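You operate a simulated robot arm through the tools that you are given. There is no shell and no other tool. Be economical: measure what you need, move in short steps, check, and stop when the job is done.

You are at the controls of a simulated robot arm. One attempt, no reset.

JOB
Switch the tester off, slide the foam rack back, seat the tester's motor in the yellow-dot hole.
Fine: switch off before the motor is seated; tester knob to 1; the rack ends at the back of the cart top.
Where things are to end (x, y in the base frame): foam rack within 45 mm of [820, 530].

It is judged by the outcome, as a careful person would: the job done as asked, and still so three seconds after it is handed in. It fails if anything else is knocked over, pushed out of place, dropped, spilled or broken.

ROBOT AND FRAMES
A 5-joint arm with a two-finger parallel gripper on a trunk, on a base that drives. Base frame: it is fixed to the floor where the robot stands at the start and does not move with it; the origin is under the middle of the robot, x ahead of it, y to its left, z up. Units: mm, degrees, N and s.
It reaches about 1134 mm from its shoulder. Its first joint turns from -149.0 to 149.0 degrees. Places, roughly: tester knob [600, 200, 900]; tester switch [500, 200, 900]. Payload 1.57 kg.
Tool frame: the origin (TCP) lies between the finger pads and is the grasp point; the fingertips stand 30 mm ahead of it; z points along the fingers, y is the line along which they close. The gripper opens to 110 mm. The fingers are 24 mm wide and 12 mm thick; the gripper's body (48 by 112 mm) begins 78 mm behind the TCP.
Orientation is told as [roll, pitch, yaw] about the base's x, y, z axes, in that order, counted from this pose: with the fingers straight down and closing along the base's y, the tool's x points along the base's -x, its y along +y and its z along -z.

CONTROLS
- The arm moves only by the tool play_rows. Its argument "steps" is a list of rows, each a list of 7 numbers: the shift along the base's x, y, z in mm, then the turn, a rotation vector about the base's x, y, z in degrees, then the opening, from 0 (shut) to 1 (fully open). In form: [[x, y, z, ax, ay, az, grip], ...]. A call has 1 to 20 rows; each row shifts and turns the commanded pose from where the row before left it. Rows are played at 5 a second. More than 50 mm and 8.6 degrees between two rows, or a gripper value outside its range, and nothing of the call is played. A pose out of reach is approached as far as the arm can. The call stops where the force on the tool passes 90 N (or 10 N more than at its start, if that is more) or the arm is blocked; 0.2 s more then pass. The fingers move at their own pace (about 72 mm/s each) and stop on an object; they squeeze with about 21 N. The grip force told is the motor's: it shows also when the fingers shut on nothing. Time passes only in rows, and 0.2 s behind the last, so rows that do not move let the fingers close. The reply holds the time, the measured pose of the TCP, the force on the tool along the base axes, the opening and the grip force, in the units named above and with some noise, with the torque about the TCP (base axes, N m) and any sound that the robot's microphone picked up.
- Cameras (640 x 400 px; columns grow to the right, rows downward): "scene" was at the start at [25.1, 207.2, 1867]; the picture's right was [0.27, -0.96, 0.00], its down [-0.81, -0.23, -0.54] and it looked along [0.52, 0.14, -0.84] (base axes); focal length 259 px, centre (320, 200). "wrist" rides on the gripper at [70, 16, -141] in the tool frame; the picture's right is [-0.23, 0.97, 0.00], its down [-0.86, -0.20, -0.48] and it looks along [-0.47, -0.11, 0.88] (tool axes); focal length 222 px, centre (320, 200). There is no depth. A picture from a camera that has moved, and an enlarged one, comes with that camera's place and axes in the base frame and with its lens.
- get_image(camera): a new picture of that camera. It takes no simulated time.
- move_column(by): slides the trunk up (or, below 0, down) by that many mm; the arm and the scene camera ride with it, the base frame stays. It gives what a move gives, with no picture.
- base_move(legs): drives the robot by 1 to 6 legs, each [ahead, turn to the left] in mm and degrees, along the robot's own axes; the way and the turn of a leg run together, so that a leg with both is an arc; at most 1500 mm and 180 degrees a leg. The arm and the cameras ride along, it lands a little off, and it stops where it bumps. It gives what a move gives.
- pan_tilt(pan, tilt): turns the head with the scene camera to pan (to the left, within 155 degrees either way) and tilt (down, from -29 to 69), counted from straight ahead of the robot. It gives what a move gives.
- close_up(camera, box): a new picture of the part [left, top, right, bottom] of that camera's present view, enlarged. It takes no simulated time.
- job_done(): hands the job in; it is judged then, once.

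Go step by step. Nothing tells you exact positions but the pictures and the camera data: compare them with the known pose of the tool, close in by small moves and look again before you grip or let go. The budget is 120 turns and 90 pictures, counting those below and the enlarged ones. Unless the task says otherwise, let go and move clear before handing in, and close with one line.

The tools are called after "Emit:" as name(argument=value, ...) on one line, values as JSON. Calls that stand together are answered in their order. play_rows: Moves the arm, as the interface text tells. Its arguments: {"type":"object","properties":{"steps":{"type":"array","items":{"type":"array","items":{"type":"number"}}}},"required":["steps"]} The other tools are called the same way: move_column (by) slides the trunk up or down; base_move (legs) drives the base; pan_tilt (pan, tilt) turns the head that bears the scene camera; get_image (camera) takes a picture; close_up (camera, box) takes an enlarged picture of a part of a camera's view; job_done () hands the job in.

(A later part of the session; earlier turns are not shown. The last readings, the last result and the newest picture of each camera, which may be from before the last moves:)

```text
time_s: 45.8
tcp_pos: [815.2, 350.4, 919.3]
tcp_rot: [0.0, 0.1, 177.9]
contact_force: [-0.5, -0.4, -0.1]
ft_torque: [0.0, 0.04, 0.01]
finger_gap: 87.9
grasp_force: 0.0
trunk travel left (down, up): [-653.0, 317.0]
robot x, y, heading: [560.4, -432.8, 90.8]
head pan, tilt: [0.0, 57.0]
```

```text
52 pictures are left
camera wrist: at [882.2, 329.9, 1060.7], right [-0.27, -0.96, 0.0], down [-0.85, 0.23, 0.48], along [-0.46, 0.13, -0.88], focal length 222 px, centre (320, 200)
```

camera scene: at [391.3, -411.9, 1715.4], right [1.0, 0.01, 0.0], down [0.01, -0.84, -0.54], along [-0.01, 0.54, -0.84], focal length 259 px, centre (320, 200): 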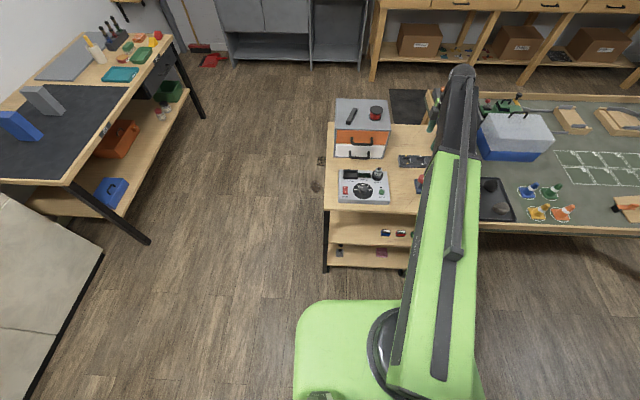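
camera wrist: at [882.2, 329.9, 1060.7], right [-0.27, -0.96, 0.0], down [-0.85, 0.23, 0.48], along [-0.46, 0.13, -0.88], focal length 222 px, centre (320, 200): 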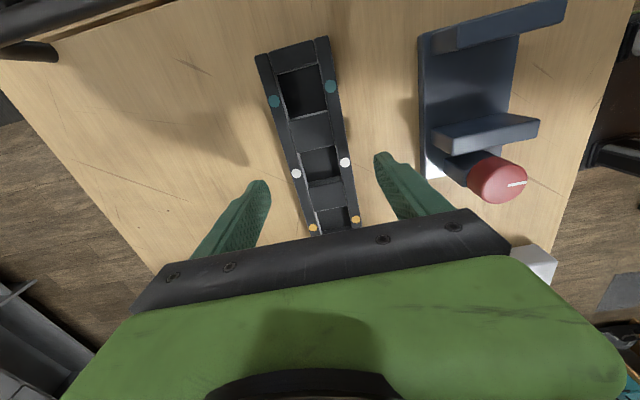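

Emit:
move_column(by=-27)

Emit:
get_image(camera="wrist")

Emit:
close_up(camera="scene", box=[390, 115, 470, 185])

```text
time_s: 46.6
tcp_pos: [814.7, 348.7, 892.1]
tcp_rot: [0.1, 0.1, 177.7]
contact_force: [1.0, 0.4, -0.1]
ft_torque: [0.03, -0.01, -0.05]
finger_gap: 87.8
grasp_force: 0.1
trunk travel left (down, up): [-626.0, 344.0]
robot x, y, heading: [557.5, -429.9, 90.8]
head pan, tilt: [0.0, 57.0]
```

```text
51 pictures are left
camera wrist: at [882.2, 329.9, 1033.6], right [-0.27, -0.96, 0.0], down [-0.85, 0.23, 0.48], along [-0.46, 0.13, -0.88], focal length 222 px, centre (320, 200)
```

wrist: 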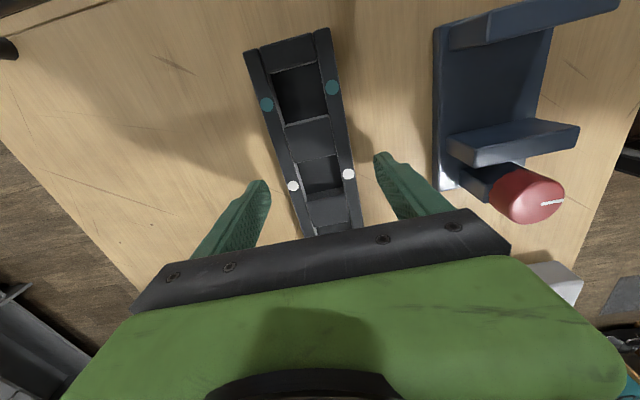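

```text
5.71 times, centred on (430, 150) of scene
camera zoom: at [390.9, -412.3, 1593.3], right [1.0, 0.01, 0.0], down [0.01, -0.84, -0.54], along [-0.01, 0.54, -0.84], focal length 1480 px, centre (-309, 486)
```

zoom: 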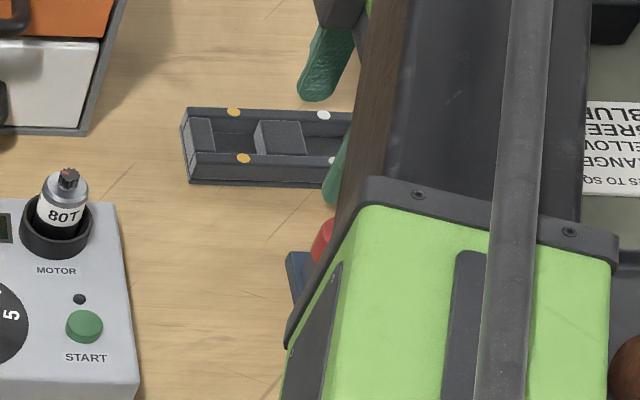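

Lowering 4 mm more and gripping the rack.

Emit:
move_column(by=-4)

Emit:
play_rows(steps=[[0, 0, 0, 0, 0, 0, 0.6], [0, 0, 0, 0, 0, 0, 0.45], [0, 0, 0, 0, 0, 0, 0.3], [0, 0, 0, 0, 0, 0, 0.3], [0, 0, 0, 0, 0, 0, 0.3]])

Emit:
get_image(camera="wrist")

```text
time_s: 47.1
tcp_pos: [813.0, 349.6, 888.7]
tcp_rot: [0.0, 0.2, 177.7]
contact_force: [-0.2, -0.2, -0.3]
ft_torque: [-0.01, 0.06, 0.02]
finger_gap: 87.9
grasp_force: 0.1
trunk travel left (down, up): [-622.0, 348.0]
robot x, y, heading: [560.0, -432.2, 90.8]
head pan, tilt: [0.0, 57.0]
```

```text
time_s: 48.3
tcp_pos: [814.9, 349.0, 889.2]
tcp_rot: [0.0, 0.1, 177.7]
contact_force: [-0.1, 0.2, 0.4]
ft_torque: [-0.02, -0.01, 0.04]
finger_gap: 55.4
grasp_force: 21.4
trunk travel left (down, up): [-622.0, 348.0]
robot x, y, heading: [560.0, -432.9, 90.7]
head pan, tilt: [0.0, 57.0]
```

```text
49 pictures are left
camera wrist: at [882.2, 330.0, 1029.7], right [-0.27, -0.96, 0.0], down [-0.85, 0.23, 0.48], along [-0.46, 0.13, -0.88], focal length 222 px, centre (320, 200)
```

wrist: 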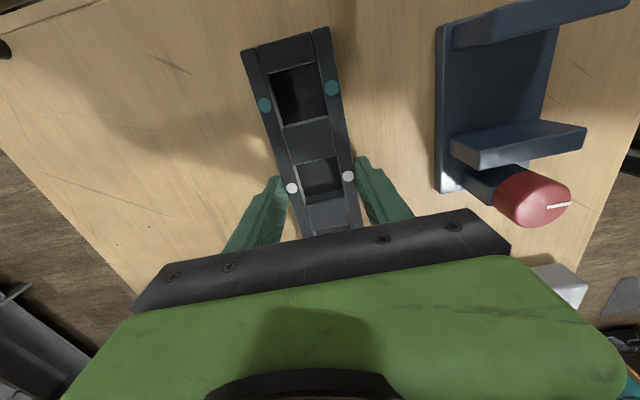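

Rack held (55 mm wide). Sliding it back in +y, first half then check.

Emit:
play_rows(steps=[[0, 10, 0, 0, 0, 0, 0.3], [0, 15, 0, 0, 0, 0, 0.3], [0, 15, 0, 0, 0, 0, 0.3], [0, 15, 0, 0, 0, 0, 0.3], [0, 15, 0, 0, 0, 0, 0.3], [0, 15, 0, 0, 0, 0, 0.3]])

Emit:
get_image(camera="wrist")

Emit:
get_image(camera="scene")

```text
time_s: 49.7
tcp_pos: [815.5, 434.9, 888.5]
tcp_rot: [0.0, 0.0, 177.7]
contact_force: [1.1, 0.4, 0.9]
ft_torque: [-0.03, 0.01, 0.09]
finger_gap: 55.1
grasp_force: 21.5
trunk travel left (down, up): [-622.0, 348.0]
robot x, y, heading: [558.9, -432.4, 90.6]
head pan, tilt: [0.0, 57.0]
```

```text
48 pictures are left
camera wrist: at [883.2, 414.5, 1029.7], right [-0.27, -0.96, 0.0], down [-0.85, 0.23, 0.48], along [-0.46, 0.13, -0.88], focal length 222 px, centre (320, 200)
```

wrist: 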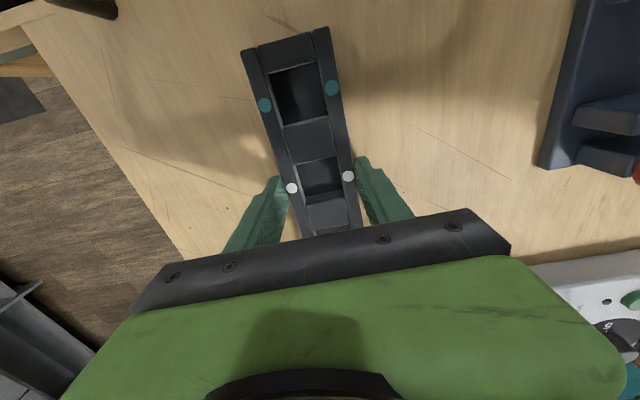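

```text
47 pictures are left
camera scene: at [391.0, -412.3, 1589.3], right [1.0, 0.01, 0.0], down [0.01, -0.84, -0.54], along [-0.01, 0.54, -0.84], focal length 259 px, centre (320, 200)
```

scene: 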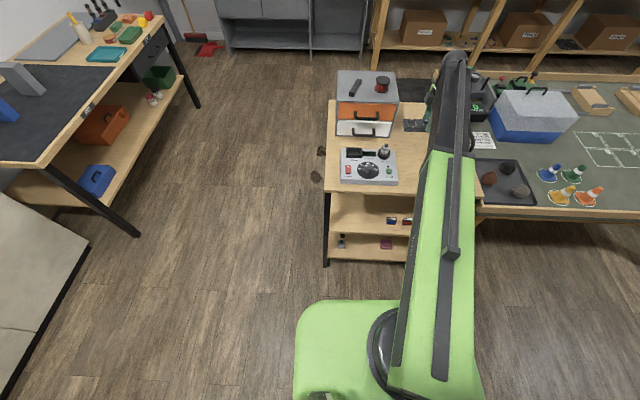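

Rack slides along fine and the cart edge is at y≈587. Sliding the remaining ~92 mm.

Emit:
play_rows(steps=[[0, 10, 0, 0, 0, 0, 0.3], [0, 15, 0, 0, 0, 0, 0.3], [0, 15, 0, 0, 0, 0, 0.3], [0, 15, 0, 0, 0, 0, 0.3], [0, 15, 0, 0, 0, 0, 0.3], [0, 15, 0, 0, 0, 0, 0.3], [0, 7, 0, 0, 0, 0, 0.3], [0, 0, 0, 0, 0, 0, 0.3]])

Emit:
get_image(camera="wrist")

```text
time_s: 51.5
tcp_pos: [802.1, 480.8, 889.0]
tcp_rot: [0.0, 0.1, 177.7]
contact_force: [1.9, -0.7, 1.9]
ft_torque: [-0.06, -0.04, 0.09]
finger_gap: 55.4
grasp_force: 21.0
out of reach, approached as far as the arm can: row 4, 5, 6, 7
trunk travel left (down, up): [-622.0, 348.0]
robot x, y, heading: [560.5, -432.9, 90.9]
head pan, tilt: [0.0, 57.0]
```

```text
46 pictures are left
camera wrist: at [870.7, 458.9, 1029.7], right [-0.27, -0.96, 0.0], down [-0.85, 0.23, 0.48], along [-0.46, 0.13, -0.88], focal length 222 px, centre (320, 200)
```

wrist: 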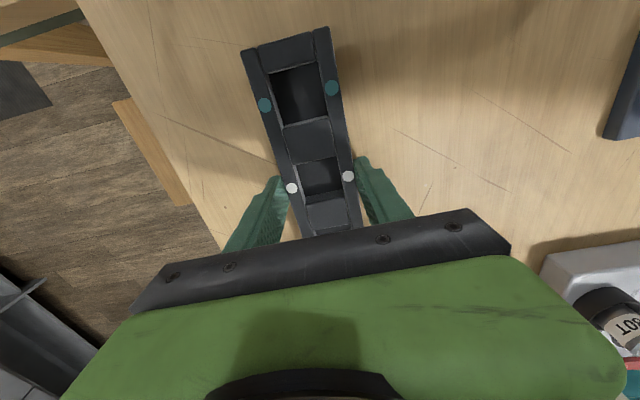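

Reach limit hit at y≈481. I'll drive the base forward ~46 mm while holding the rack, which slides it the rest of the way.

Emit:
base_move(legs=[[46, 0]])

Emit:
get_image(camera="wrist")

```text
time_s: 52.4
tcp_pos: [800.9, 525.3, 887.3]
tcp_rot: [-0.2, 0.1, 177.7]
contact_force: [0.6, -0.4, -0.7]
ft_torque: [-0.02, 0.01, 0.01]
finger_gap: 55.4
grasp_force: 21.6
trunk travel left (down, up): [-622.0, 348.0]
robot x, y, heading: [558.1, -388.1, 90.7]
head pan, tilt: [0.0, 57.0]
```

```text
45 pictures are left
camera wrist: at [869.7, 505.2, 1029.4], right [-0.27, -0.96, 0.0], down [-0.85, 0.23, 0.48], along [-0.46, 0.13, -0.88], focal length 222 px, centre (320, 200)
```

wrist: 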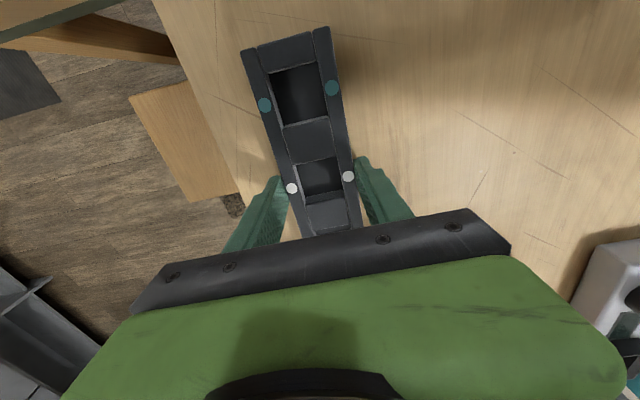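

Rack is at ≈(801,525). Releasing and lifting.

Emit:
play_rows(steps=[[0, 0, 0, 0, 0, 0, 0.6], [0, 0, 0, 0, 0, 0, 0.75], [0, 0, 0, 0, 0, 0, 0.75]])

Emit:
move_column(by=160)

Emit:
get_image(camera="wrist")

Emit:
get_image(camera="scene")

```text
time_s: 53.2
tcp_pos: [802.2, 525.3, 888.4]
tcp_rot: [-0.2, 0.0, 177.7]
contact_force: [0.8, -0.9, 0.2]
ft_torque: [-0.02, -0.02, 0.02]
finger_gap: 82.3
grasp_force: 0.1
trunk travel left (down, up): [-622.0, 348.0]
robot x, y, heading: [561.9, -388.3, 90.5]
head pan, tilt: [0.0, 57.0]
```

```text
time_s: 55.0
tcp_pos: [801.3, 526.5, 1048.7]
tcp_rot: [-0.2, 0.0, 177.7]
contact_force: [0.8, 0.0, 0.4]
ft_torque: [-0.02, -0.02, -0.02]
finger_gap: 82.6
grasp_force: 0.1
trunk travel left (down, up): [-782.0, 188.0]
robot x, y, heading: [559.7, -388.6, 90.6]
head pan, tilt: [0.0, 57.0]
```

```text
44 pictures are left
camera wrist: at [869.7, 505.2, 1189.5], right [-0.27, -0.96, 0.0], down [-0.85, 0.23, 0.48], along [-0.46, 0.13, -0.88], focal length 222 px, centre (320, 200)
```

wrist: 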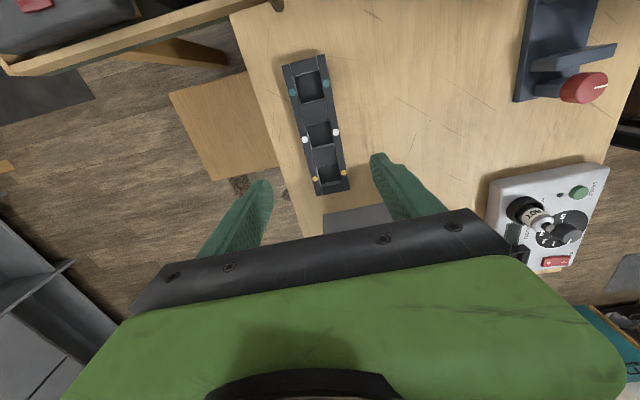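

```text
43 pictures are left
camera scene: at [390.2, -366.3, 1749.3], right [1.0, 0.01, 0.0], down [0.01, -0.84, -0.54], along [-0.01, 0.54, -0.84], focal length 259 px, centre (320, 200)
```

scene: 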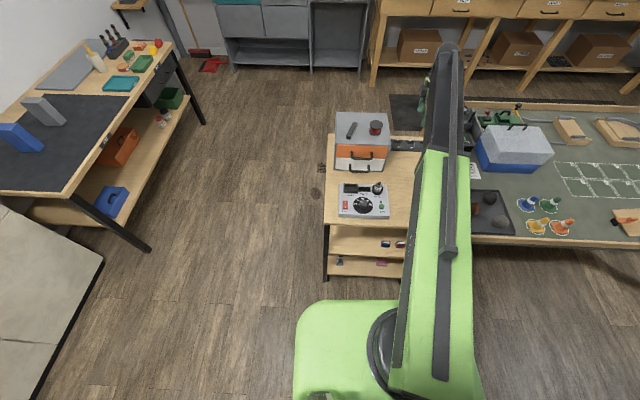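

Rack in place. Close-up of the holes to measure the yellow-dot hole.

Emit:
close_up(camera="wrist", box=[250, 40, 400, 210])

Emit:
close_up(camera="scene", box=[330, 130, 430, 220])

```text
2.35 times, centred on (325, 125) of wrist
camera zoom: at [869.7, 505.2, 1189.5], right [-0.27, -0.96, 0.0], down [-0.85, 0.23, 0.48], along [-0.46, 0.13, -0.88], focal length 523 px, centre (308, 376)
```

zoom: 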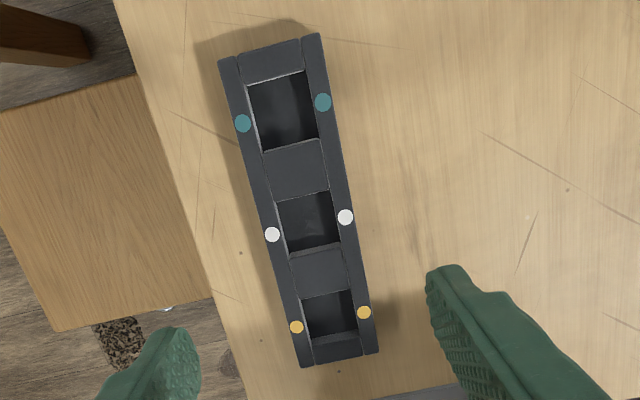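

```text
4.44 times, centred on (380, 175) of scene
camera zoom: at [390.2, -366.3, 1749.3], right [1.0, 0.01, 0.0], down [0.01, -0.84, -0.54], along [-0.01, 0.54, -0.84], focal length 1151 px, centre (53, 311)
```

zoom: 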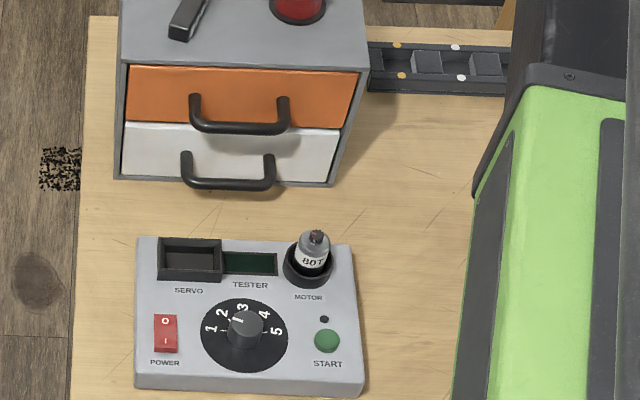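

Yellow-dot hole is at ≈(742,527). Now to the motor at ≈(607,225), going clear of the grey box.

Emit:
play_rows(steps=[[0, -45, 0, 0, 0, 0, 0.6], [0, -45, 0, 0, 0, 0, 0.6], [0, -45, 0, 0, 0, 0, 0.6], [0, -45, 0, 0, 0, 0, 0.6], [0, -45, 0, 0, 0, 0, 0.6], [0, -45, 0, 0, 0, 0, 0.6], [-39, -6, 0, 0, 0, 0, 0.6], [-39, -6, 0, 0, 0, 0, 0.6], [-39, -6, 0, 0, 0, 0, 0.6], [-39, -6, 0, 0, 0, 0, 0.6], [-37, -6, 0, 0, 0, 0, 0.6]])

Emit:
get_image(camera="wrist")

```text
time_s: 57.4
tcp_pos: [607.6, 225.1, 1049.5]
tcp_rot: [-0.2, 0.1, 177.7]
contact_force: [-0.4, -0.1, 0.8]
ft_torque: [0.01, -0.02, 0.01]
finger_gap: 65.8
grasp_force: 0.0
out of reach, approached as far as the arm can: row 2, 4
trunk travel left (down, up): [-782.0, 188.0]
robot x, y, heading: [557.9, -386.9, 90.9]
head pan, tilt: [0.0, 57.0]
```

```text
40 pictures are left
camera wrist: at [675.1, 205.0, 1189.7], right [-0.27, -0.96, 0.0], down [-0.85, 0.23, 0.48], along [-0.46, 0.13, -0.88], focal length 222 px, centre (320, 200)
```

wrist: 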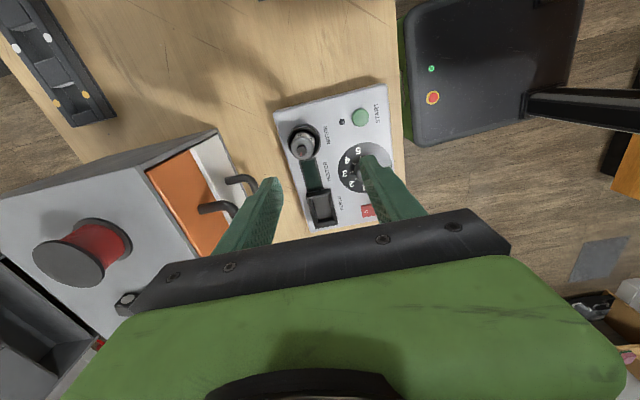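

Emit:
move_column(by=-55)

Emit:
close_up(camera="wrist", box=[200, 60, 440, 230])

Emit:
close_up(camera="scene", box=[330, 150, 430, 220])

```text
time_s: 58.4
tcp_pos: [607.8, 227.2, 994.2]
tcp_rot: [-0.3, 0.1, 177.7]
contact_force: [0.4, 0.3, -0.1]
ft_torque: [0.02, -0.03, -0.03]
finger_gap: 66.2
grasp_force: 0.1
trunk travel left (down, up): [-727.0, 243.0]
robot x, y, heading: [554.1, -386.7, 90.8]
head pan, tilt: [0.0, 57.0]
```

```text
2.35 times, centred on (320, 145) of wrist
camera zoom: at [675.7, 205.3, 1134.7], right [-0.27, -0.96, 0.0], down [-0.85, 0.23, 0.48], along [-0.46, 0.13, -0.88], focal length 523 px, centre (320, 329)
```

zoom: 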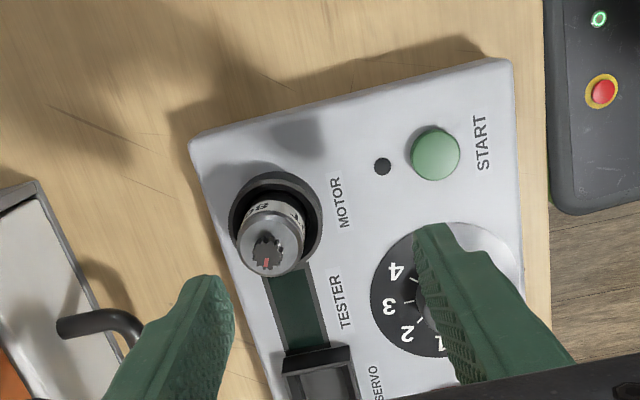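

```text
5.71 times, centred on (380, 185) of scene
camera zoom: at [390.2, -366.5, 1694.3], right [1.0, 0.01, 0.0], down [0.01, -0.84, -0.54], along [-0.01, 0.54, -0.84], focal length 1480 px, centre (-23, 286)
```

zoom: 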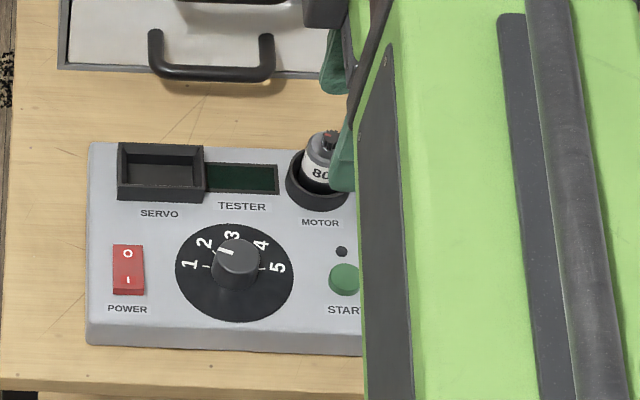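

Motor axis ≈(614,244), can top ≈935. Aligning above it.

Emit:
play_rows(steps=[[6, 17, 0, 0, 0, 0, 0.6], [0, 0, 0, 0, 0, 0, 0.6]])

Emit:
get_image(camera="wrist")

```text
time_s: 59.0
tcp_pos: [613.1, 242.5, 994.1]
tcp_rot: [-0.2, 0.0, 177.7]
contact_force: [0.7, -0.5, -0.1]
ft_torque: [0.01, 0.0, 0.02]
finger_gap: 66.0
grasp_force: 0.1
trunk travel left (down, up): [-727.0, 243.0]
robot x, y, heading: [556.2, -388.1, 90.5]
head pan, tilt: [0.0, 57.0]
```

```text
37 pictures are left
camera wrist: at [681.3, 222.4, 1134.7], right [-0.27, -0.96, 0.0], down [-0.85, 0.23, 0.48], along [-0.46, 0.13, -0.88], focal length 222 px, centre (320, 200)
```

wrist: 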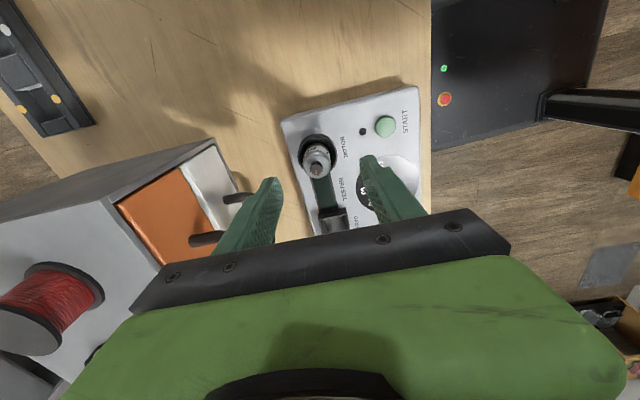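

Emit:
move_column(by=-40)

Emit:
close_up(camera="wrist", box=[200, 80, 440, 250])

Emit:
close_up(camera="scene", box=[350, 130, 410, 200])

```text
time_s: 59.8
tcp_pos: [614.9, 242.8, 952.2]
tcp_rot: [-0.3, 0.0, 177.8]
contact_force: [0.3, 0.7, 0.6]
ft_torque: [-0.02, 0.0, 0.02]
finger_gap: 66.0
grasp_force: 0.0
trunk travel left (down, up): [-687.0, 283.0]
robot x, y, heading: [558.4, -386.9, 90.8]
head pan, tilt: [0.0, 57.0]
```

```text
2.35 times, centred on (320, 165) of wrist
camera zoom: at [681.4, 222.4, 1094.6], right [-0.27, -0.96, 0.0], down [-0.85, 0.23, 0.48], along [-0.46, 0.13, -0.88], focal length 523 px, centre (320, 282)
```

zoom: 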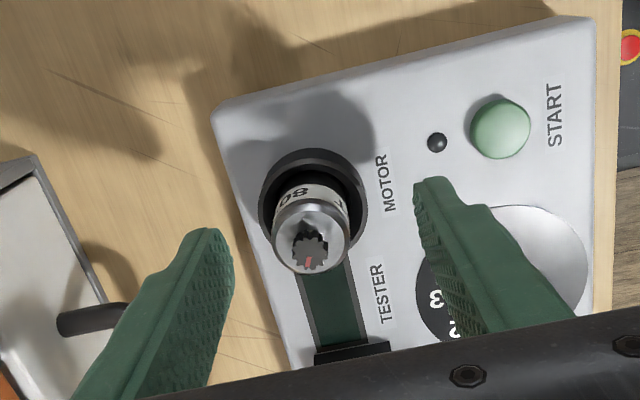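

```text
5.71 times, centred on (380, 165) of scene
camera zoom: at [390.3, -366.5, 1654.3], right [1.0, 0.01, 0.0], down [0.01, -0.84, -0.54], along [-0.01, 0.54, -0.84], focal length 1480 px, centre (-23, 400)
```

zoom: 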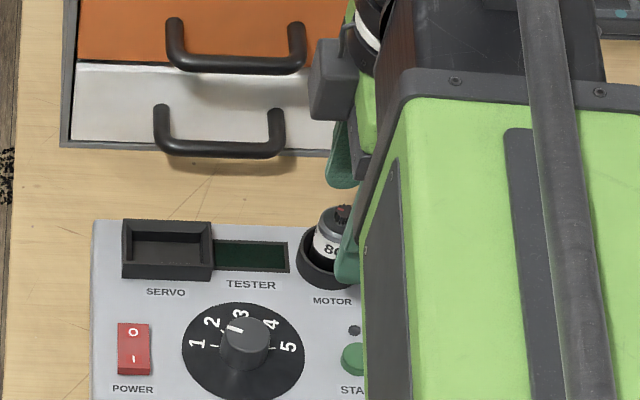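

Good alignment; shifting +2 in y, lowering 8 mm, and closing on the can above the socket ring.

Emit:
play_rows(steps=[[0, 2, 0, 0, 0, 0, 0.6], [0, 0, 0, 0, 0, 0, 0.6]])

Emit:
move_column(by=-9)

Emit:
play_rows(steps=[[0, 0, 0, 0, 0, 0, 0.4], [0, 0, 0, 0, 0, 0, 0.3], [0, 0, 0, 0, 0, 0, 0.2], [0, 0, 0, 0, 0, 0, 0.05], [0, 0, 0, 0, 0, 0, 0.05], [0, 0, 0, 0, 0, 0, 0.05]])

Emit:
close_up(camera="wrist", box=[200, 80, 440, 250])

```text
time_s: 60.4
tcp_pos: [613.9, 244.1, 954.3]
tcp_rot: [-0.2, 0.1, 177.8]
contact_force: [-0.6, -0.4, -0.3]
ft_torque: [0.02, 0.02, -0.03]
finger_gap: 66.0
grasp_force: 0.1
trunk travel left (down, up): [-687.0, 283.0]
robot x, y, heading: [558.3, -387.2, 90.7]
head pan, tilt: [0.0, 57.0]
```

```text
time_s: 61.0
tcp_pos: [614.0, 244.4, 945.6]
tcp_rot: [-0.2, 0.2, 177.7]
contact_force: [0.1, -0.1, -0.6]
ft_torque: [-0.02, -0.04, -0.01]
finger_gap: 66.3
grasp_force: 0.1
trunk travel left (down, up): [-678.0, 292.0]
robot x, y, heading: [559.4, -384.0, 90.6]
head pan, tilt: [0.0, 57.0]
```

```text
time_s: 62.4
tcp_pos: [612.9, 246.1, 945.3]
tcp_rot: [-0.2, 0.1, 177.7]
contact_force: [0.0, 0.4, -1.0]
ft_torque: [0.0, 0.0, -0.02]
finger_gap: 26.8
grasp_force: 20.6
trunk travel left (down, up): [-678.0, 292.0]
robot x, y, heading: [561.7, -389.1, 90.9]
head pan, tilt: [0.0, 57.0]
```

```text
2.35 times, centred on (320, 165) of wrist
camera zoom: at [681.3, 224.1, 1085.6], right [-0.27, -0.96, 0.0], down [-0.85, 0.23, 0.48], along [-0.46, 0.13, -0.88], focal length 523 px, centre (320, 282)
```

zoom: 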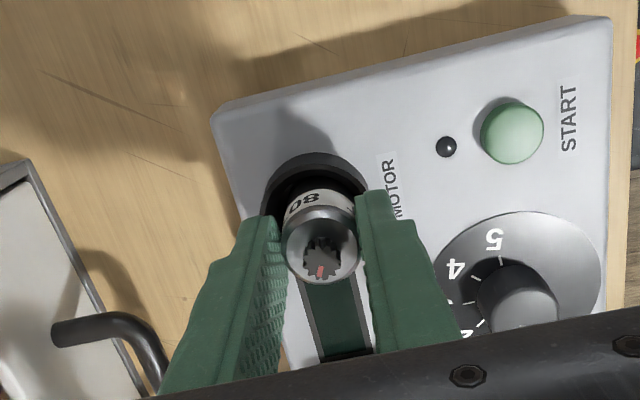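

Gripped at 26.8 mm. Lifting straight up in stages.

Emit:
move_column(by=15)

Emit:
move_column(by=85)

Emit:
get_image(camera="wrist")

Emit:
close_up(camera="scene", box=[340, 110, 420, 190])

```text
time_s: 63.0
tcp_pos: [613.2, 244.6, 959.2]
tcp_rot: [-0.1, 0.1, 177.7]
contact_force: [0.0, 0.1, 0.3]
ft_torque: [0.01, 0.0, 0.04]
finger_gap: 10.0
grasp_force: 5.4
trunk travel left (down, up): [-693.0, 277.0]
robot x, y, heading: [557.8, -387.2, 90.6]
head pan, tilt: [0.0, 57.0]
```

```text
time_s: 64.2
tcp_pos: [613.5, 244.0, 1044.5]
tcp_rot: [-0.2, 0.1, 177.7]
contact_force: [-0.2, 0.3, -0.7]
ft_torque: [-0.02, 0.02, 0.02]
finger_gap: 10.1
grasp_force: 20.8
trunk travel left (down, up): [-778.0, 192.0]
robot x, y, heading: [558.1, -384.2, 90.6]
head pan, tilt: [0.0, 57.0]
```

```text
33 pictures are left
camera wrist: at [681.3, 224.2, 1185.6], right [-0.27, -0.96, 0.0], down [-0.85, 0.23, 0.48], along [-0.46, 0.13, -0.88], focal length 222 px, centre (320, 200)
```

wrist: 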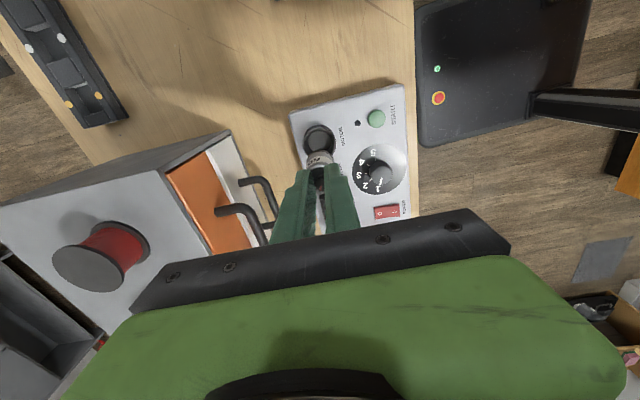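

```text
5.00 times, centred on (380, 150) of scene
camera zoom: at [390.2, -366.3, 1745.3], right [1.0, 0.01, 0.0], down [0.01, -0.84, -0.54], along [-0.01, 0.54, -0.84], focal length 1295 px, centre (20, 450)
```

zoom: 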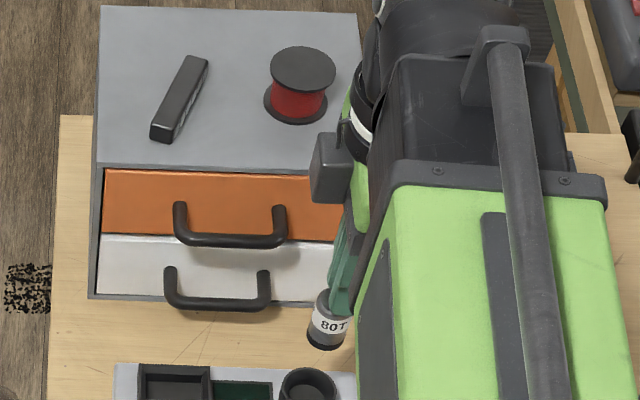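

The can slipped during the pull but the fingers now hold the motor by its 10 mm pinion, hanging upright. Let me look closely before deciding.

Emit:
close_up(camera="wrist", box=[260, 110, 380, 220])

Emit:
close_up(camera="scene", box=[375, 145, 415, 185])

```text
3.64 times, centred on (320, 165) of wrist
camera zoom: at [681.3, 224.2, 1185.6], right [-0.27, -0.96, 0.0], down [-0.85, 0.23, 0.48], along [-0.46, 0.13, -0.88], focal length 808 px, centre (320, 327)
```

zoom: 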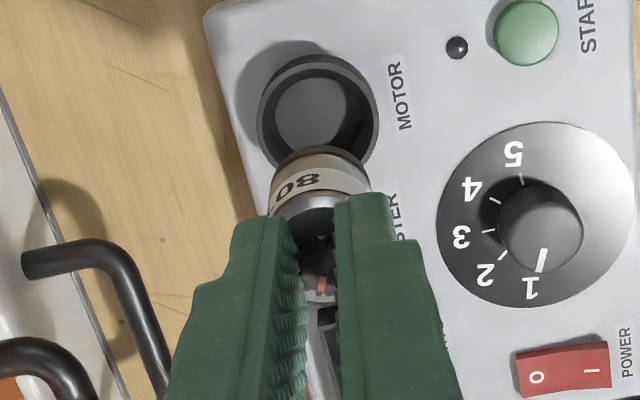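

```text
10.00 times, centred on (395, 165) of scene
camera zoom: at [390.2, -366.3, 1745.3], right [1.0, 0.01, 0.0], down [0.01, -0.84, -0.54], along [-0.01, 0.54, -0.84], focal length 2589 px, centre (-430, 550)
```

zoom: 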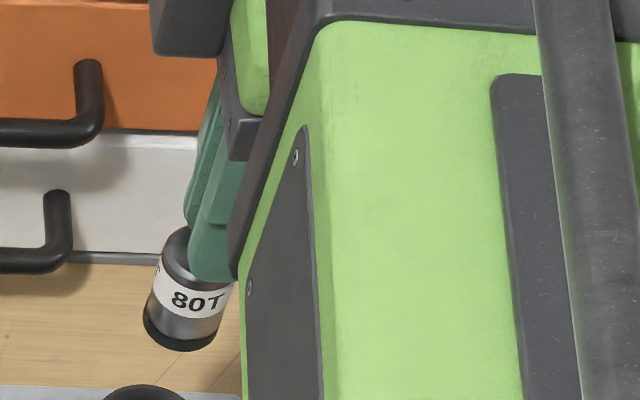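

Knob clearly points at 1, and the motor hangs straight from the pinion. I'll carry it smoothly: +x first, then +y to above the yellow hole.

Emit:
play_rows(steps=[[8, 1, 0, 0, 0, 0, 0], [16, 2, 0, 0, 0, 0, 0], [16, 2, 0, 0, 0, 0, 0], [16, 2, 0, 0, 0, 0, 0], [16, 2, 0, 0, 0, 0, 0], [16, 2, 0, 0, 0, 0, 0], [16, 2, 0, 0, 0, 0, 0], [16, 2, 0, 0, 0, 0, 0], [8, 5, 0, 0, 0, 0, 0], [0, 10, 0, 0, 0, 0, 0], [0, 18, 0, 0, 0, 0, 0], [0, 18, 0, 0, 0, 0, 0], [0, 18, 0, 0, 0, 0, 0], [0, 18, 0, 0, 0, 0, 0], [0, 18, 0, 0, 0, 0, 0], [0, 10, 0, 0, 0, 0, 0]])

Emit:
get_image(camera="wrist")

```text
time_s: 67.6
tcp_pos: [740.3, 373.6, 1044.2]
tcp_rot: [-0.2, 0.0, 177.7]
contact_force: [0.9, 0.0, -1.5]
ft_torque: [0.01, 0.02, 0.01]
finger_gap: 10.4
grasp_force: 21.3
trunk travel left (down, up): [-778.0, 192.0]
robot x, y, heading: [559.2, -384.6, 90.8]
head pan, tilt: [0.0, 57.0]
```

```text
29 pictures are left
camera wrist: at [807.4, 353.9, 1185.5], right [-0.27, -0.96, 0.0], down [-0.85, 0.23, 0.48], along [-0.46, 0.13, -0.88], focal length 222 px, centre (320, 200)
```

wrist: 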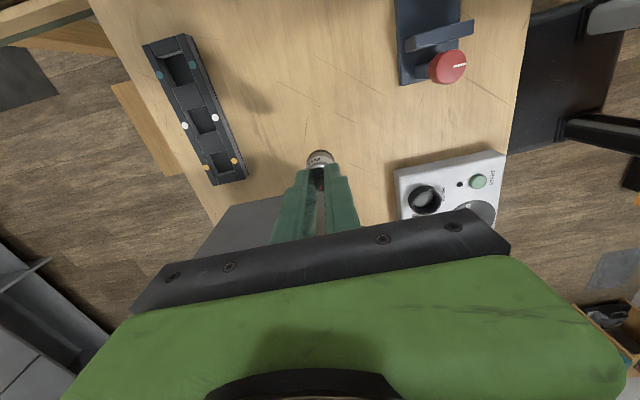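

Still held; hole measures ≈(742,525). Continuing to it.

Emit:
play_rows(steps=[[0, 8, 0, 0, 0, 0, 0], [0, 17, 0, 0, 0, 0, 0], [0, 17, 0, 0, 0, 0, 0], [0, 17, 0, 0, 0, 0, 0], [0, 17, 0, 0, 0, 0, 0], [0, 17, 0, 0, 0, 0, 0], [0, 17, 0, 0, 0, 0, 0], [0, 17, 0, 0, 0, 0, 0], [0, 15, 0, 0, 0, 0, 0], [0, 8, 0, 0, 0, 0, 0], [0, 0, 0, 0, 0, 0, 0]])

Emit:
get_image(camera="wrist")

Emit:
close_up(camera="scene", box=[340, 90, 460, 180])

```text
time_s: 70.0
tcp_pos: [741.7, 523.6, 1044.3]
tcp_rot: [-0.2, 0.1, 177.7]
contact_force: [-0.1, -0.1, -1.7]
ft_torque: [0.01, 0.03, 0.02]
finger_gap: 9.7
grasp_force: 21.1
trunk travel left (down, up): [-778.0, 192.0]
robot x, y, heading: [558.3, -383.7, 90.5]
head pan, tilt: [0.0, 57.0]
```

```text
28 pictures are left
camera wrist: at [809.2, 502.6, 1185.6], right [-0.27, -0.96, 0.0], down [-0.85, 0.23, 0.48], along [-0.46, 0.13, -0.88], focal length 222 px, centre (320, 200)
```

wrist: 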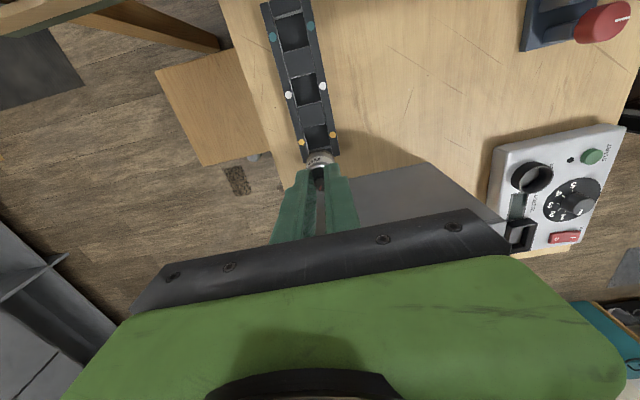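

```text
4.44 times, centred on (400, 135) of scene
camera zoom: at [390.3, -366.3, 1745.3], right [1.0, 0.01, 0.0], down [0.01, -0.84, -0.54], along [-0.01, 0.54, -0.84], focal length 1151 px, centre (-36, 489)
```

zoom: 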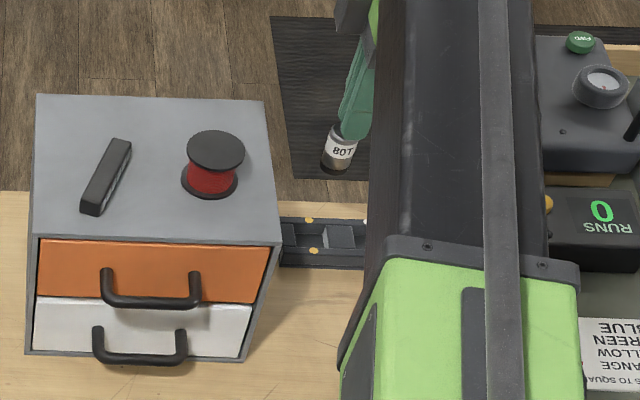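

Aligned within ~2 mm. Shifting +2 in y and lowering to just above the rack.

Emit:
play_rows(steps=[[0.5, 2, 0, 0, 0, 0, 0], [0, 0, 0, 0, 0, 0, 0]])

Emit:
move_column(by=-65)

Emit:
close_up(camera="wrist", box=[240, 60, 400, 220])

Emit:
close_up(camera="scene", box=[380, 100, 440, 160])

```text
time_s: 70.6
tcp_pos: [742.7, 525.6, 1045.3]
tcp_rot: [-0.2, 0.1, 177.7]
contact_force: [-0.3, -0.1, -1.1]
ft_torque: [0.02, 0.01, -0.03]
finger_gap: 9.9
grasp_force: 21.1
trunk travel left (down, up): [-778.0, 192.0]
robot x, y, heading: [556.7, -387.3, 90.8]
head pan, tilt: [0.0, 57.0]
```

```text
time_s: 71.7
tcp_pos: [742.4, 524.3, 979.3]
tcp_rot: [-0.2, 0.1, 177.6]
contact_force: [0.1, 0.2, -1.3]
ft_torque: [-0.01, 0.0, -0.02]
finger_gap: 10.2
grasp_force: 21.0
trunk travel left (down, up): [-713.0, 257.0]
robot x, y, heading: [558.8, -388.5, 90.9]
head pan, tilt: [0.0, 57.0]
```

```text
2.50 times, centred on (320, 140) of wrist
camera zoom: at [810.0, 504.7, 1120.6], right [-0.27, -0.96, 0.0], down [-0.85, 0.23, 0.48], along [-0.46, 0.13, -0.88], focal length 555 px, centre (320, 350)
```

zoom: 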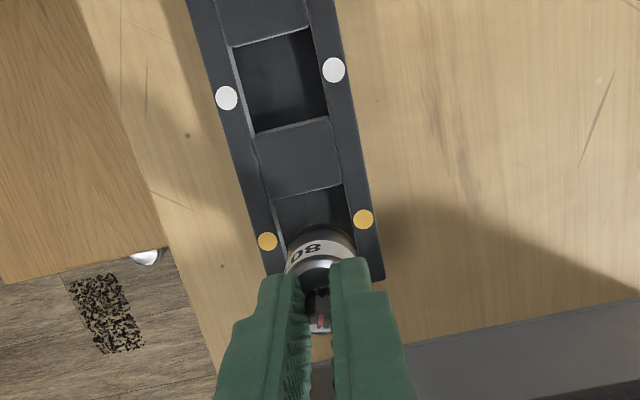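

```text
6.67 times, centred on (410, 130) of scene
camera zoom: at [390.3, -366.3, 1680.3], right [1.0, 0.01, 0.0], down [0.01, -0.84, -0.54], along [-0.01, 0.54, -0.84], focal length 1726 px, centre (-280, 667)
```

zoom: 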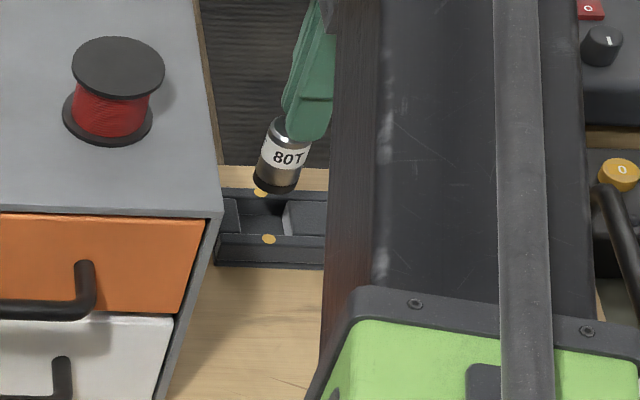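

Axis and hole agree within 2 mm. Lowering into the hole in steps.

Emit:
move_column(by=-25)

Emit:
close_up(camera="wrist", box=[240, 60, 400, 220])

Emit:
close_up(camera="scene", box=[380, 100, 440, 160])

```text
time_s: 72.4
tcp_pos: [741.5, 524.8, 955.1]
tcp_rot: [-0.2, 0.1, 177.7]
contact_force: [-0.8, 0.9, -1.6]
ft_torque: [0.02, 0.03, 0.02]
finger_gap: 10.0
grasp_force: 21.0
trunk travel left (down, up): [-688.0, 282.0]
robot x, y, heading: [554.9, -384.0, 90.7]
head pan, tilt: [0.0, 57.0]
```

```text
2.50 times, centred on (320, 140) of wrist
camera zoom: at [810.0, 504.7, 1095.6], right [-0.27, -0.96, 0.0], down [-0.85, 0.23, 0.48], along [-0.46, 0.13, -0.88], focal length 555 px, centre (320, 350)
```

zoom: 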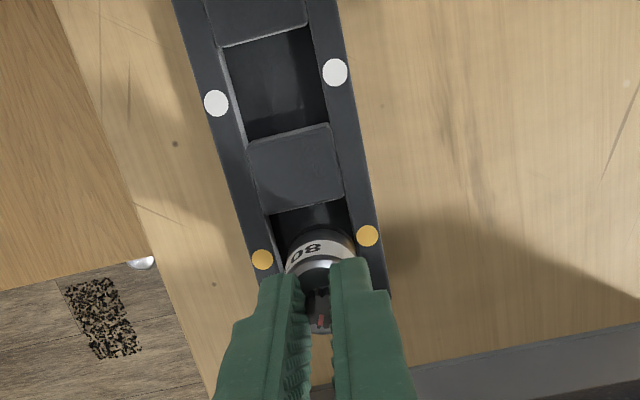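

```text
6.67 times, centred on (410, 130) of scene
camera zoom: at [390.3, -366.3, 1655.3], right [1.0, 0.01, 0.0], down [0.01, -0.84, -0.54], along [-0.01, 0.54, -0.84], focal length 1726 px, centre (-280, 667)
```

zoom: 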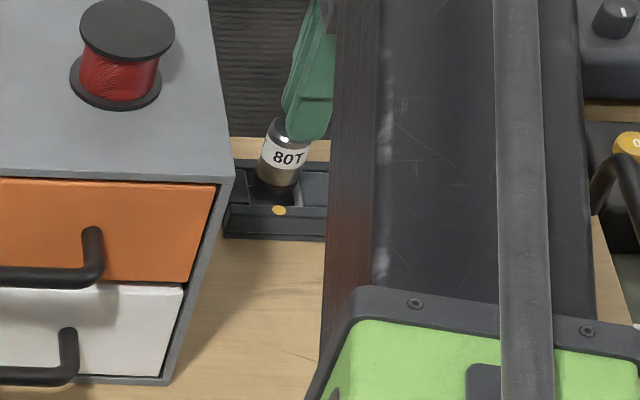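

Centred. Continuing down in small steps watching the force.

Emit:
play_rows(steps=[[-1, 0.5, 0, 0, 0, 0, 0], [0, 0, 0, 0, 0, 0, 0]])

Emit:
move_column(by=-8)

Emit:
move_column(by=-6)

Emit:
close_up(camera="scene", box=[380, 100, 440, 160])

```text
time_s: 73.0
tcp_pos: [741.9, 524.4, 954.5]
tcp_rot: [-0.2, 0.2, 177.7]
contact_force: [0.7, -0.7, -1.0]
ft_torque: [-0.02, -0.03, 0.0]
finger_gap: 10.0
grasp_force: 21.5
trunk travel left (down, up): [-688.0, 282.0]
robot x, y, heading: [554.2, -391.4, 90.7]
head pan, tilt: [0.0, 57.0]
```

```text
time_s: 73.6
tcp_pos: [743.4, 524.1, 948.3]
tcp_rot: [-0.2, 0.1, 177.7]
contact_force: [-0.2, -0.6, 3.6]
ft_torque: [-0.05, 0.04, 0.01]
finger_gap: 10.0
grasp_force: 21.4
trunk travel left (down, up): [-680.0, 290.0]
robot x, y, heading: [556.3, -388.6, 90.9]
head pan, tilt: [0.0, 57.0]
```

```text
time_s: 74.1
tcp_pos: [741.3, 522.7, 945.4]
tcp_rot: [-0.6, 0.1, 177.7]
contact_force: [6.1, 8.8, 48.5]
ft_torque: [0.8, 0.52, -0.03]
finger_gap: 10.4
grasp_force: 20.4
trunk travel left (down, up): [-674.0, 296.0]
robot x, y, heading: [560.6, -385.6, 90.9]
head pan, tilt: [0.0, 57.0]
```

```text
6.67 times, centred on (410, 130) of scene
camera zoom: at [389.6, -372.0, 1642.1], right [1.0, 0.01, 0.0], down [0.01, -0.84, -0.55], along [-0.01, 0.55, -0.84], focal length 1726 px, centre (-280, 667)
```

zoom: 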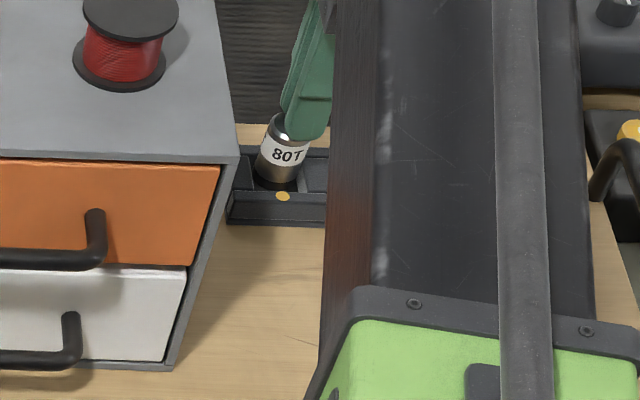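

48 N reached; unclear whether it is on the floor or a rim, so I back off slightly and look.

Emit:
move_column(by=5)

Emit:
close_up(camera="wrist", box=[260, 100, 380, 220])

Emit:
close_up(camera="scene", box=[394, 105, 424, 135])

```text
time_s: 74.7
tcp_pos: [742.1, 523.8, 944.8]
tcp_rot: [-0.1, 0.1, 177.7]
contact_force: [2.4, -0.7, 5.1]
ft_torque: [-0.04, -0.04, 0.02]
finger_gap: 9.8
grasp_force: 21.2
trunk travel left (down, up): [-679.0, 291.0]
robot x, y, heading: [561.1, -387.5, 90.9]
head pan, tilt: [0.0, 57.0]
```

```text
3.33 times, centred on (320, 160) of wrist
camera zoom: at [809.1, 503.9, 1086.5], right [-0.27, -0.96, 0.0], down [-0.85, 0.23, 0.48], along [-0.46, 0.13, -0.88], focal length 740 px, centre (320, 333)
```

zoom: 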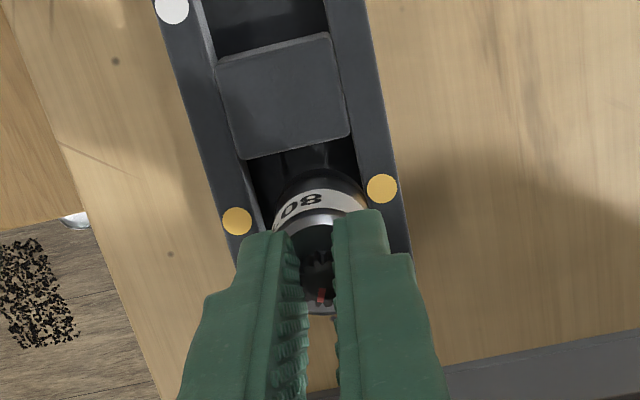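

```text
13.33 times, centred on (409, 120) of scene
camera zoom: at [390.4, -367.0, 1645.8], right [1.0, 0.01, 0.0], down [0.01, -0.84, -0.55], along [-0.01, 0.55, -0.84], focal length 3452 px, centre (-867, 1267)
```

zoom: 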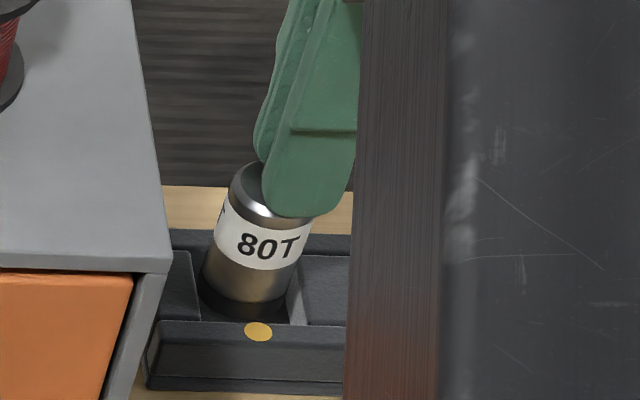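

By the scene picture the motor's base is ~7 mm into the hole, slightly off toward -y. I'll lift slightly, recentre, and try to go deeper.

Emit:
move_column(by=5)

Emit:
play_rows(steps=[[1, 2, 0, 0, 0, 0, 0], [0, 0, 0, 0, 0, 0, 0]])

Emit:
move_column(by=-4)

Emit:
move_column(by=-3)

```text
time_s: 75.2
tcp_pos: [741.7, 525.5, 951.2]
tcp_rot: [-0.2, 0.1, 177.9]
contact_force: [-1.1, 1.1, -0.9]
ft_torque: [0.01, -0.01, -0.02]
finger_gap: 10.2
grasp_force: 21.0
trunk travel left (down, up): [-684.0, 286.0]
robot x, y, heading: [557.7, -387.2, 90.8]
head pan, tilt: [0.0, 57.0]
```

```text
time_s: 75.8
tcp_pos: [742.8, 526.5, 951.5]
tcp_rot: [-0.3, 0.1, 177.6]
contact_force: [0.1, 0.0, -1.0]
ft_torque: [0.04, 0.02, -0.01]
finger_gap: 10.1
grasp_force: 21.0
trunk travel left (down, up): [-684.0, 286.0]
robot x, y, heading: [559.1, -387.8, 91.0]
head pan, tilt: [0.0, 57.0]
```

```text
time_s: 76.3
tcp_pos: [743.1, 526.4, 947.2]
tcp_rot: [-0.1, 0.1, 177.6]
contact_force: [-0.2, 0.6, -1.1]
ft_torque: [-0.02, 0.0, -0.01]
finger_gap: 9.8
grasp_force: 21.0
trunk travel left (down, up): [-680.0, 290.0]
robot x, y, heading: [555.9, -389.7, 90.9]
head pan, tilt: [0.0, 57.0]
```

```text
time_s: 76.8
tcp_pos: [743.0, 526.1, 943.6]
tcp_rot: [-0.2, 0.1, 177.7]
contact_force: [0.6, 1.1, -1.2]
ft_torque: [0.04, -0.01, 0.01]
finger_gap: 9.8
grasp_force: 20.9
trunk travel left (down, up): [-677.0, 293.0]
robot x, y, heading: [556.6, -387.4, 91.0]
head pan, tilt: [0.0, 57.0]
```

No contact now at a lower height than before, so it is going in. Continuing down in small steps.

Emit:
move_column(by=-4)

Emit:
move_column(by=-3)

Emit:
close_up(camera="scene", box=[394, 105, 424, 135])

```text
time_s: 77.4
tcp_pos: [742.1, 526.8, 938.9]
tcp_rot: [-0.2, 0.2, 177.6]
contact_force: [-0.8, 0.0, -1.3]
ft_torque: [-0.02, 0.0, 0.0]
finger_gap: 10.0
grasp_force: 21.0
trunk travel left (down, up): [-673.0, 297.0]
robot x, y, heading: [563.0, -387.3, 90.8]
head pan, tilt: [0.0, 57.0]
```

```text
time_s: 77.9
tcp_pos: [741.7, 526.2, 937.3]
tcp_rot: [-0.3, 0.1, 177.7]
contact_force: [0.8, 0.3, -0.7]
ft_torque: [0.0, -0.02, 0.02]
finger_gap: 10.2
grasp_force: 20.5
trunk travel left (down, up): [-670.0, 300.0]
robot x, y, heading: [561.0, -381.9, 90.8]
head pan, tilt: [0.0, 57.0]
```

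```text
13.33 times, centred on (409, 120) of scene
camera zoom: at [390.3, -366.3, 1637.3], right [1.0, 0.01, 0.0], down [0.01, -0.84, -0.54], along [-0.01, 0.54, -0.84], focal length 3452 px, centre (-867, 1267)
```

zoom: 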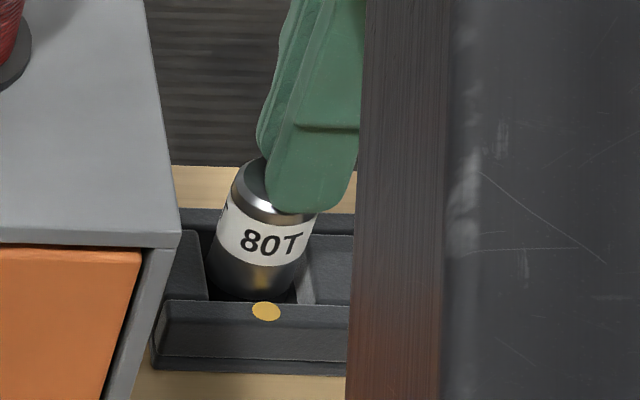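

Emit:
move_column(by=-4)

Emit:
move_column(by=-3)

Emit:
move_column(by=-3)

```text
time_s: 78.4
tcp_pos: [742.2, 527.7, 933.2]
tcp_rot: [-0.3, 0.1, 177.6]
contact_force: [0.4, 0.1, -0.7]
ft_torque: [-0.01, -0.03, -0.04]
finger_gap: 10.0
grasp_force: 20.5
trunk travel left (down, up): [-666.0, 304.0]
robot x, y, heading: [556.3, -387.8, 90.7]
head pan, tilt: [0.0, 57.0]
```

```text
time_s: 78.9
tcp_pos: [743.0, 527.4, 930.9]
tcp_rot: [-0.2, 0.2, 177.8]
contact_force: [-0.3, 1.7, 3.5]
ft_torque: [0.06, -0.08, -0.03]
finger_gap: 9.9
grasp_force: 20.7
trunk travel left (down, up): [-663.0, 307.0]
robot x, y, heading: [560.4, -383.5, 91.1]
head pan, tilt: [0.0, 57.0]
```

```text
time_s: 79.5
tcp_pos: [742.2, 524.6, 929.9]
tcp_rot: [-0.4, 0.1, 177.6]
contact_force: [1.6, 10.6, 36.3]
ft_torque: [0.42, -0.13, 0.02]
finger_gap: 9.9
grasp_force: 21.0
trunk travel left (down, up): [-660.0, 310.0]
robot x, y, heading: [553.5, -389.2, 90.7]
head pan, tilt: [0.0, 57.0]
```

Firm contact ~15 mm deeper than the rim: the motor is on the hole's floor. Relieving the load, checking, then releasing.

Emit:
move_column(by=3)

Emit:
play_rows(steps=[[0, 0, 0, 0, 0, 0, 0.15], [0, 0, 0, 0, 0, 0, 0.25], [0, 0, 0, 0, 0, 0, 0.25]])

Emit:
close_up(camera="wrist", box=[260, 100, 380, 220])

Emit:
close_up(camera="scene", box=[394, 100, 424, 130])

```text
time_s: 80.0
tcp_pos: [742.3, 525.4, 930.4]
tcp_rot: [-0.1, 0.1, 177.7]
contact_force: [-0.5, 0.9, 6.1]
ft_torque: [0.0, -0.01, -0.02]
finger_gap: 10.1
grasp_force: 21.4
trunk travel left (down, up): [-663.0, 307.0]
robot x, y, heading: [555.9, -386.0, 90.7]
head pan, tilt: [0.0, 57.0]
```

```text
time_s: 80.8
tcp_pos: [742.9, 525.2, 929.0]
tcp_rot: [-0.2, 0.1, 177.6]
contact_force: [1.1, 0.4, 1.6]
ft_torque: [-0.04, 0.0, -0.02]
finger_gap: 27.2
grasp_force: 0.1
trunk travel left (down, up): [-663.0, 307.0]
robot x, y, heading: [559.7, -386.3, 90.9]
head pan, tilt: [0.0, 57.0]
```

```text
3.33 times, centred on (320, 160) of wrist
camera zoom: at [810.3, 505.9, 1070.7], right [-0.27, -0.96, 0.0], down [-0.85, 0.23, 0.48], along [-0.46, 0.13, -0.88], focal length 740 px, centre (320, 333)
```

zoom: 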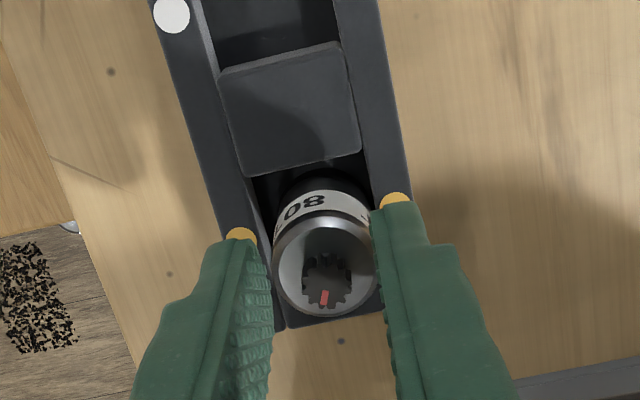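

```text
13.33 times, centred on (409, 115) of scene
camera zoom: at [390.2, -366.6, 1630.3], right [1.0, 0.01, 0.0], down [0.01, -0.84, -0.54], along [-0.01, 0.54, -0.84], focal length 3452 px, centre (-867, 1333)
```

zoom: 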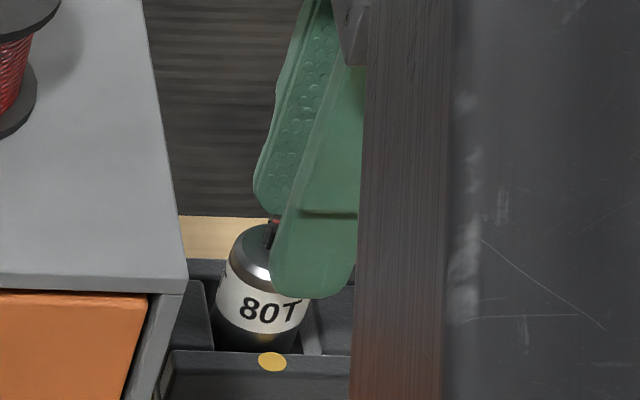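

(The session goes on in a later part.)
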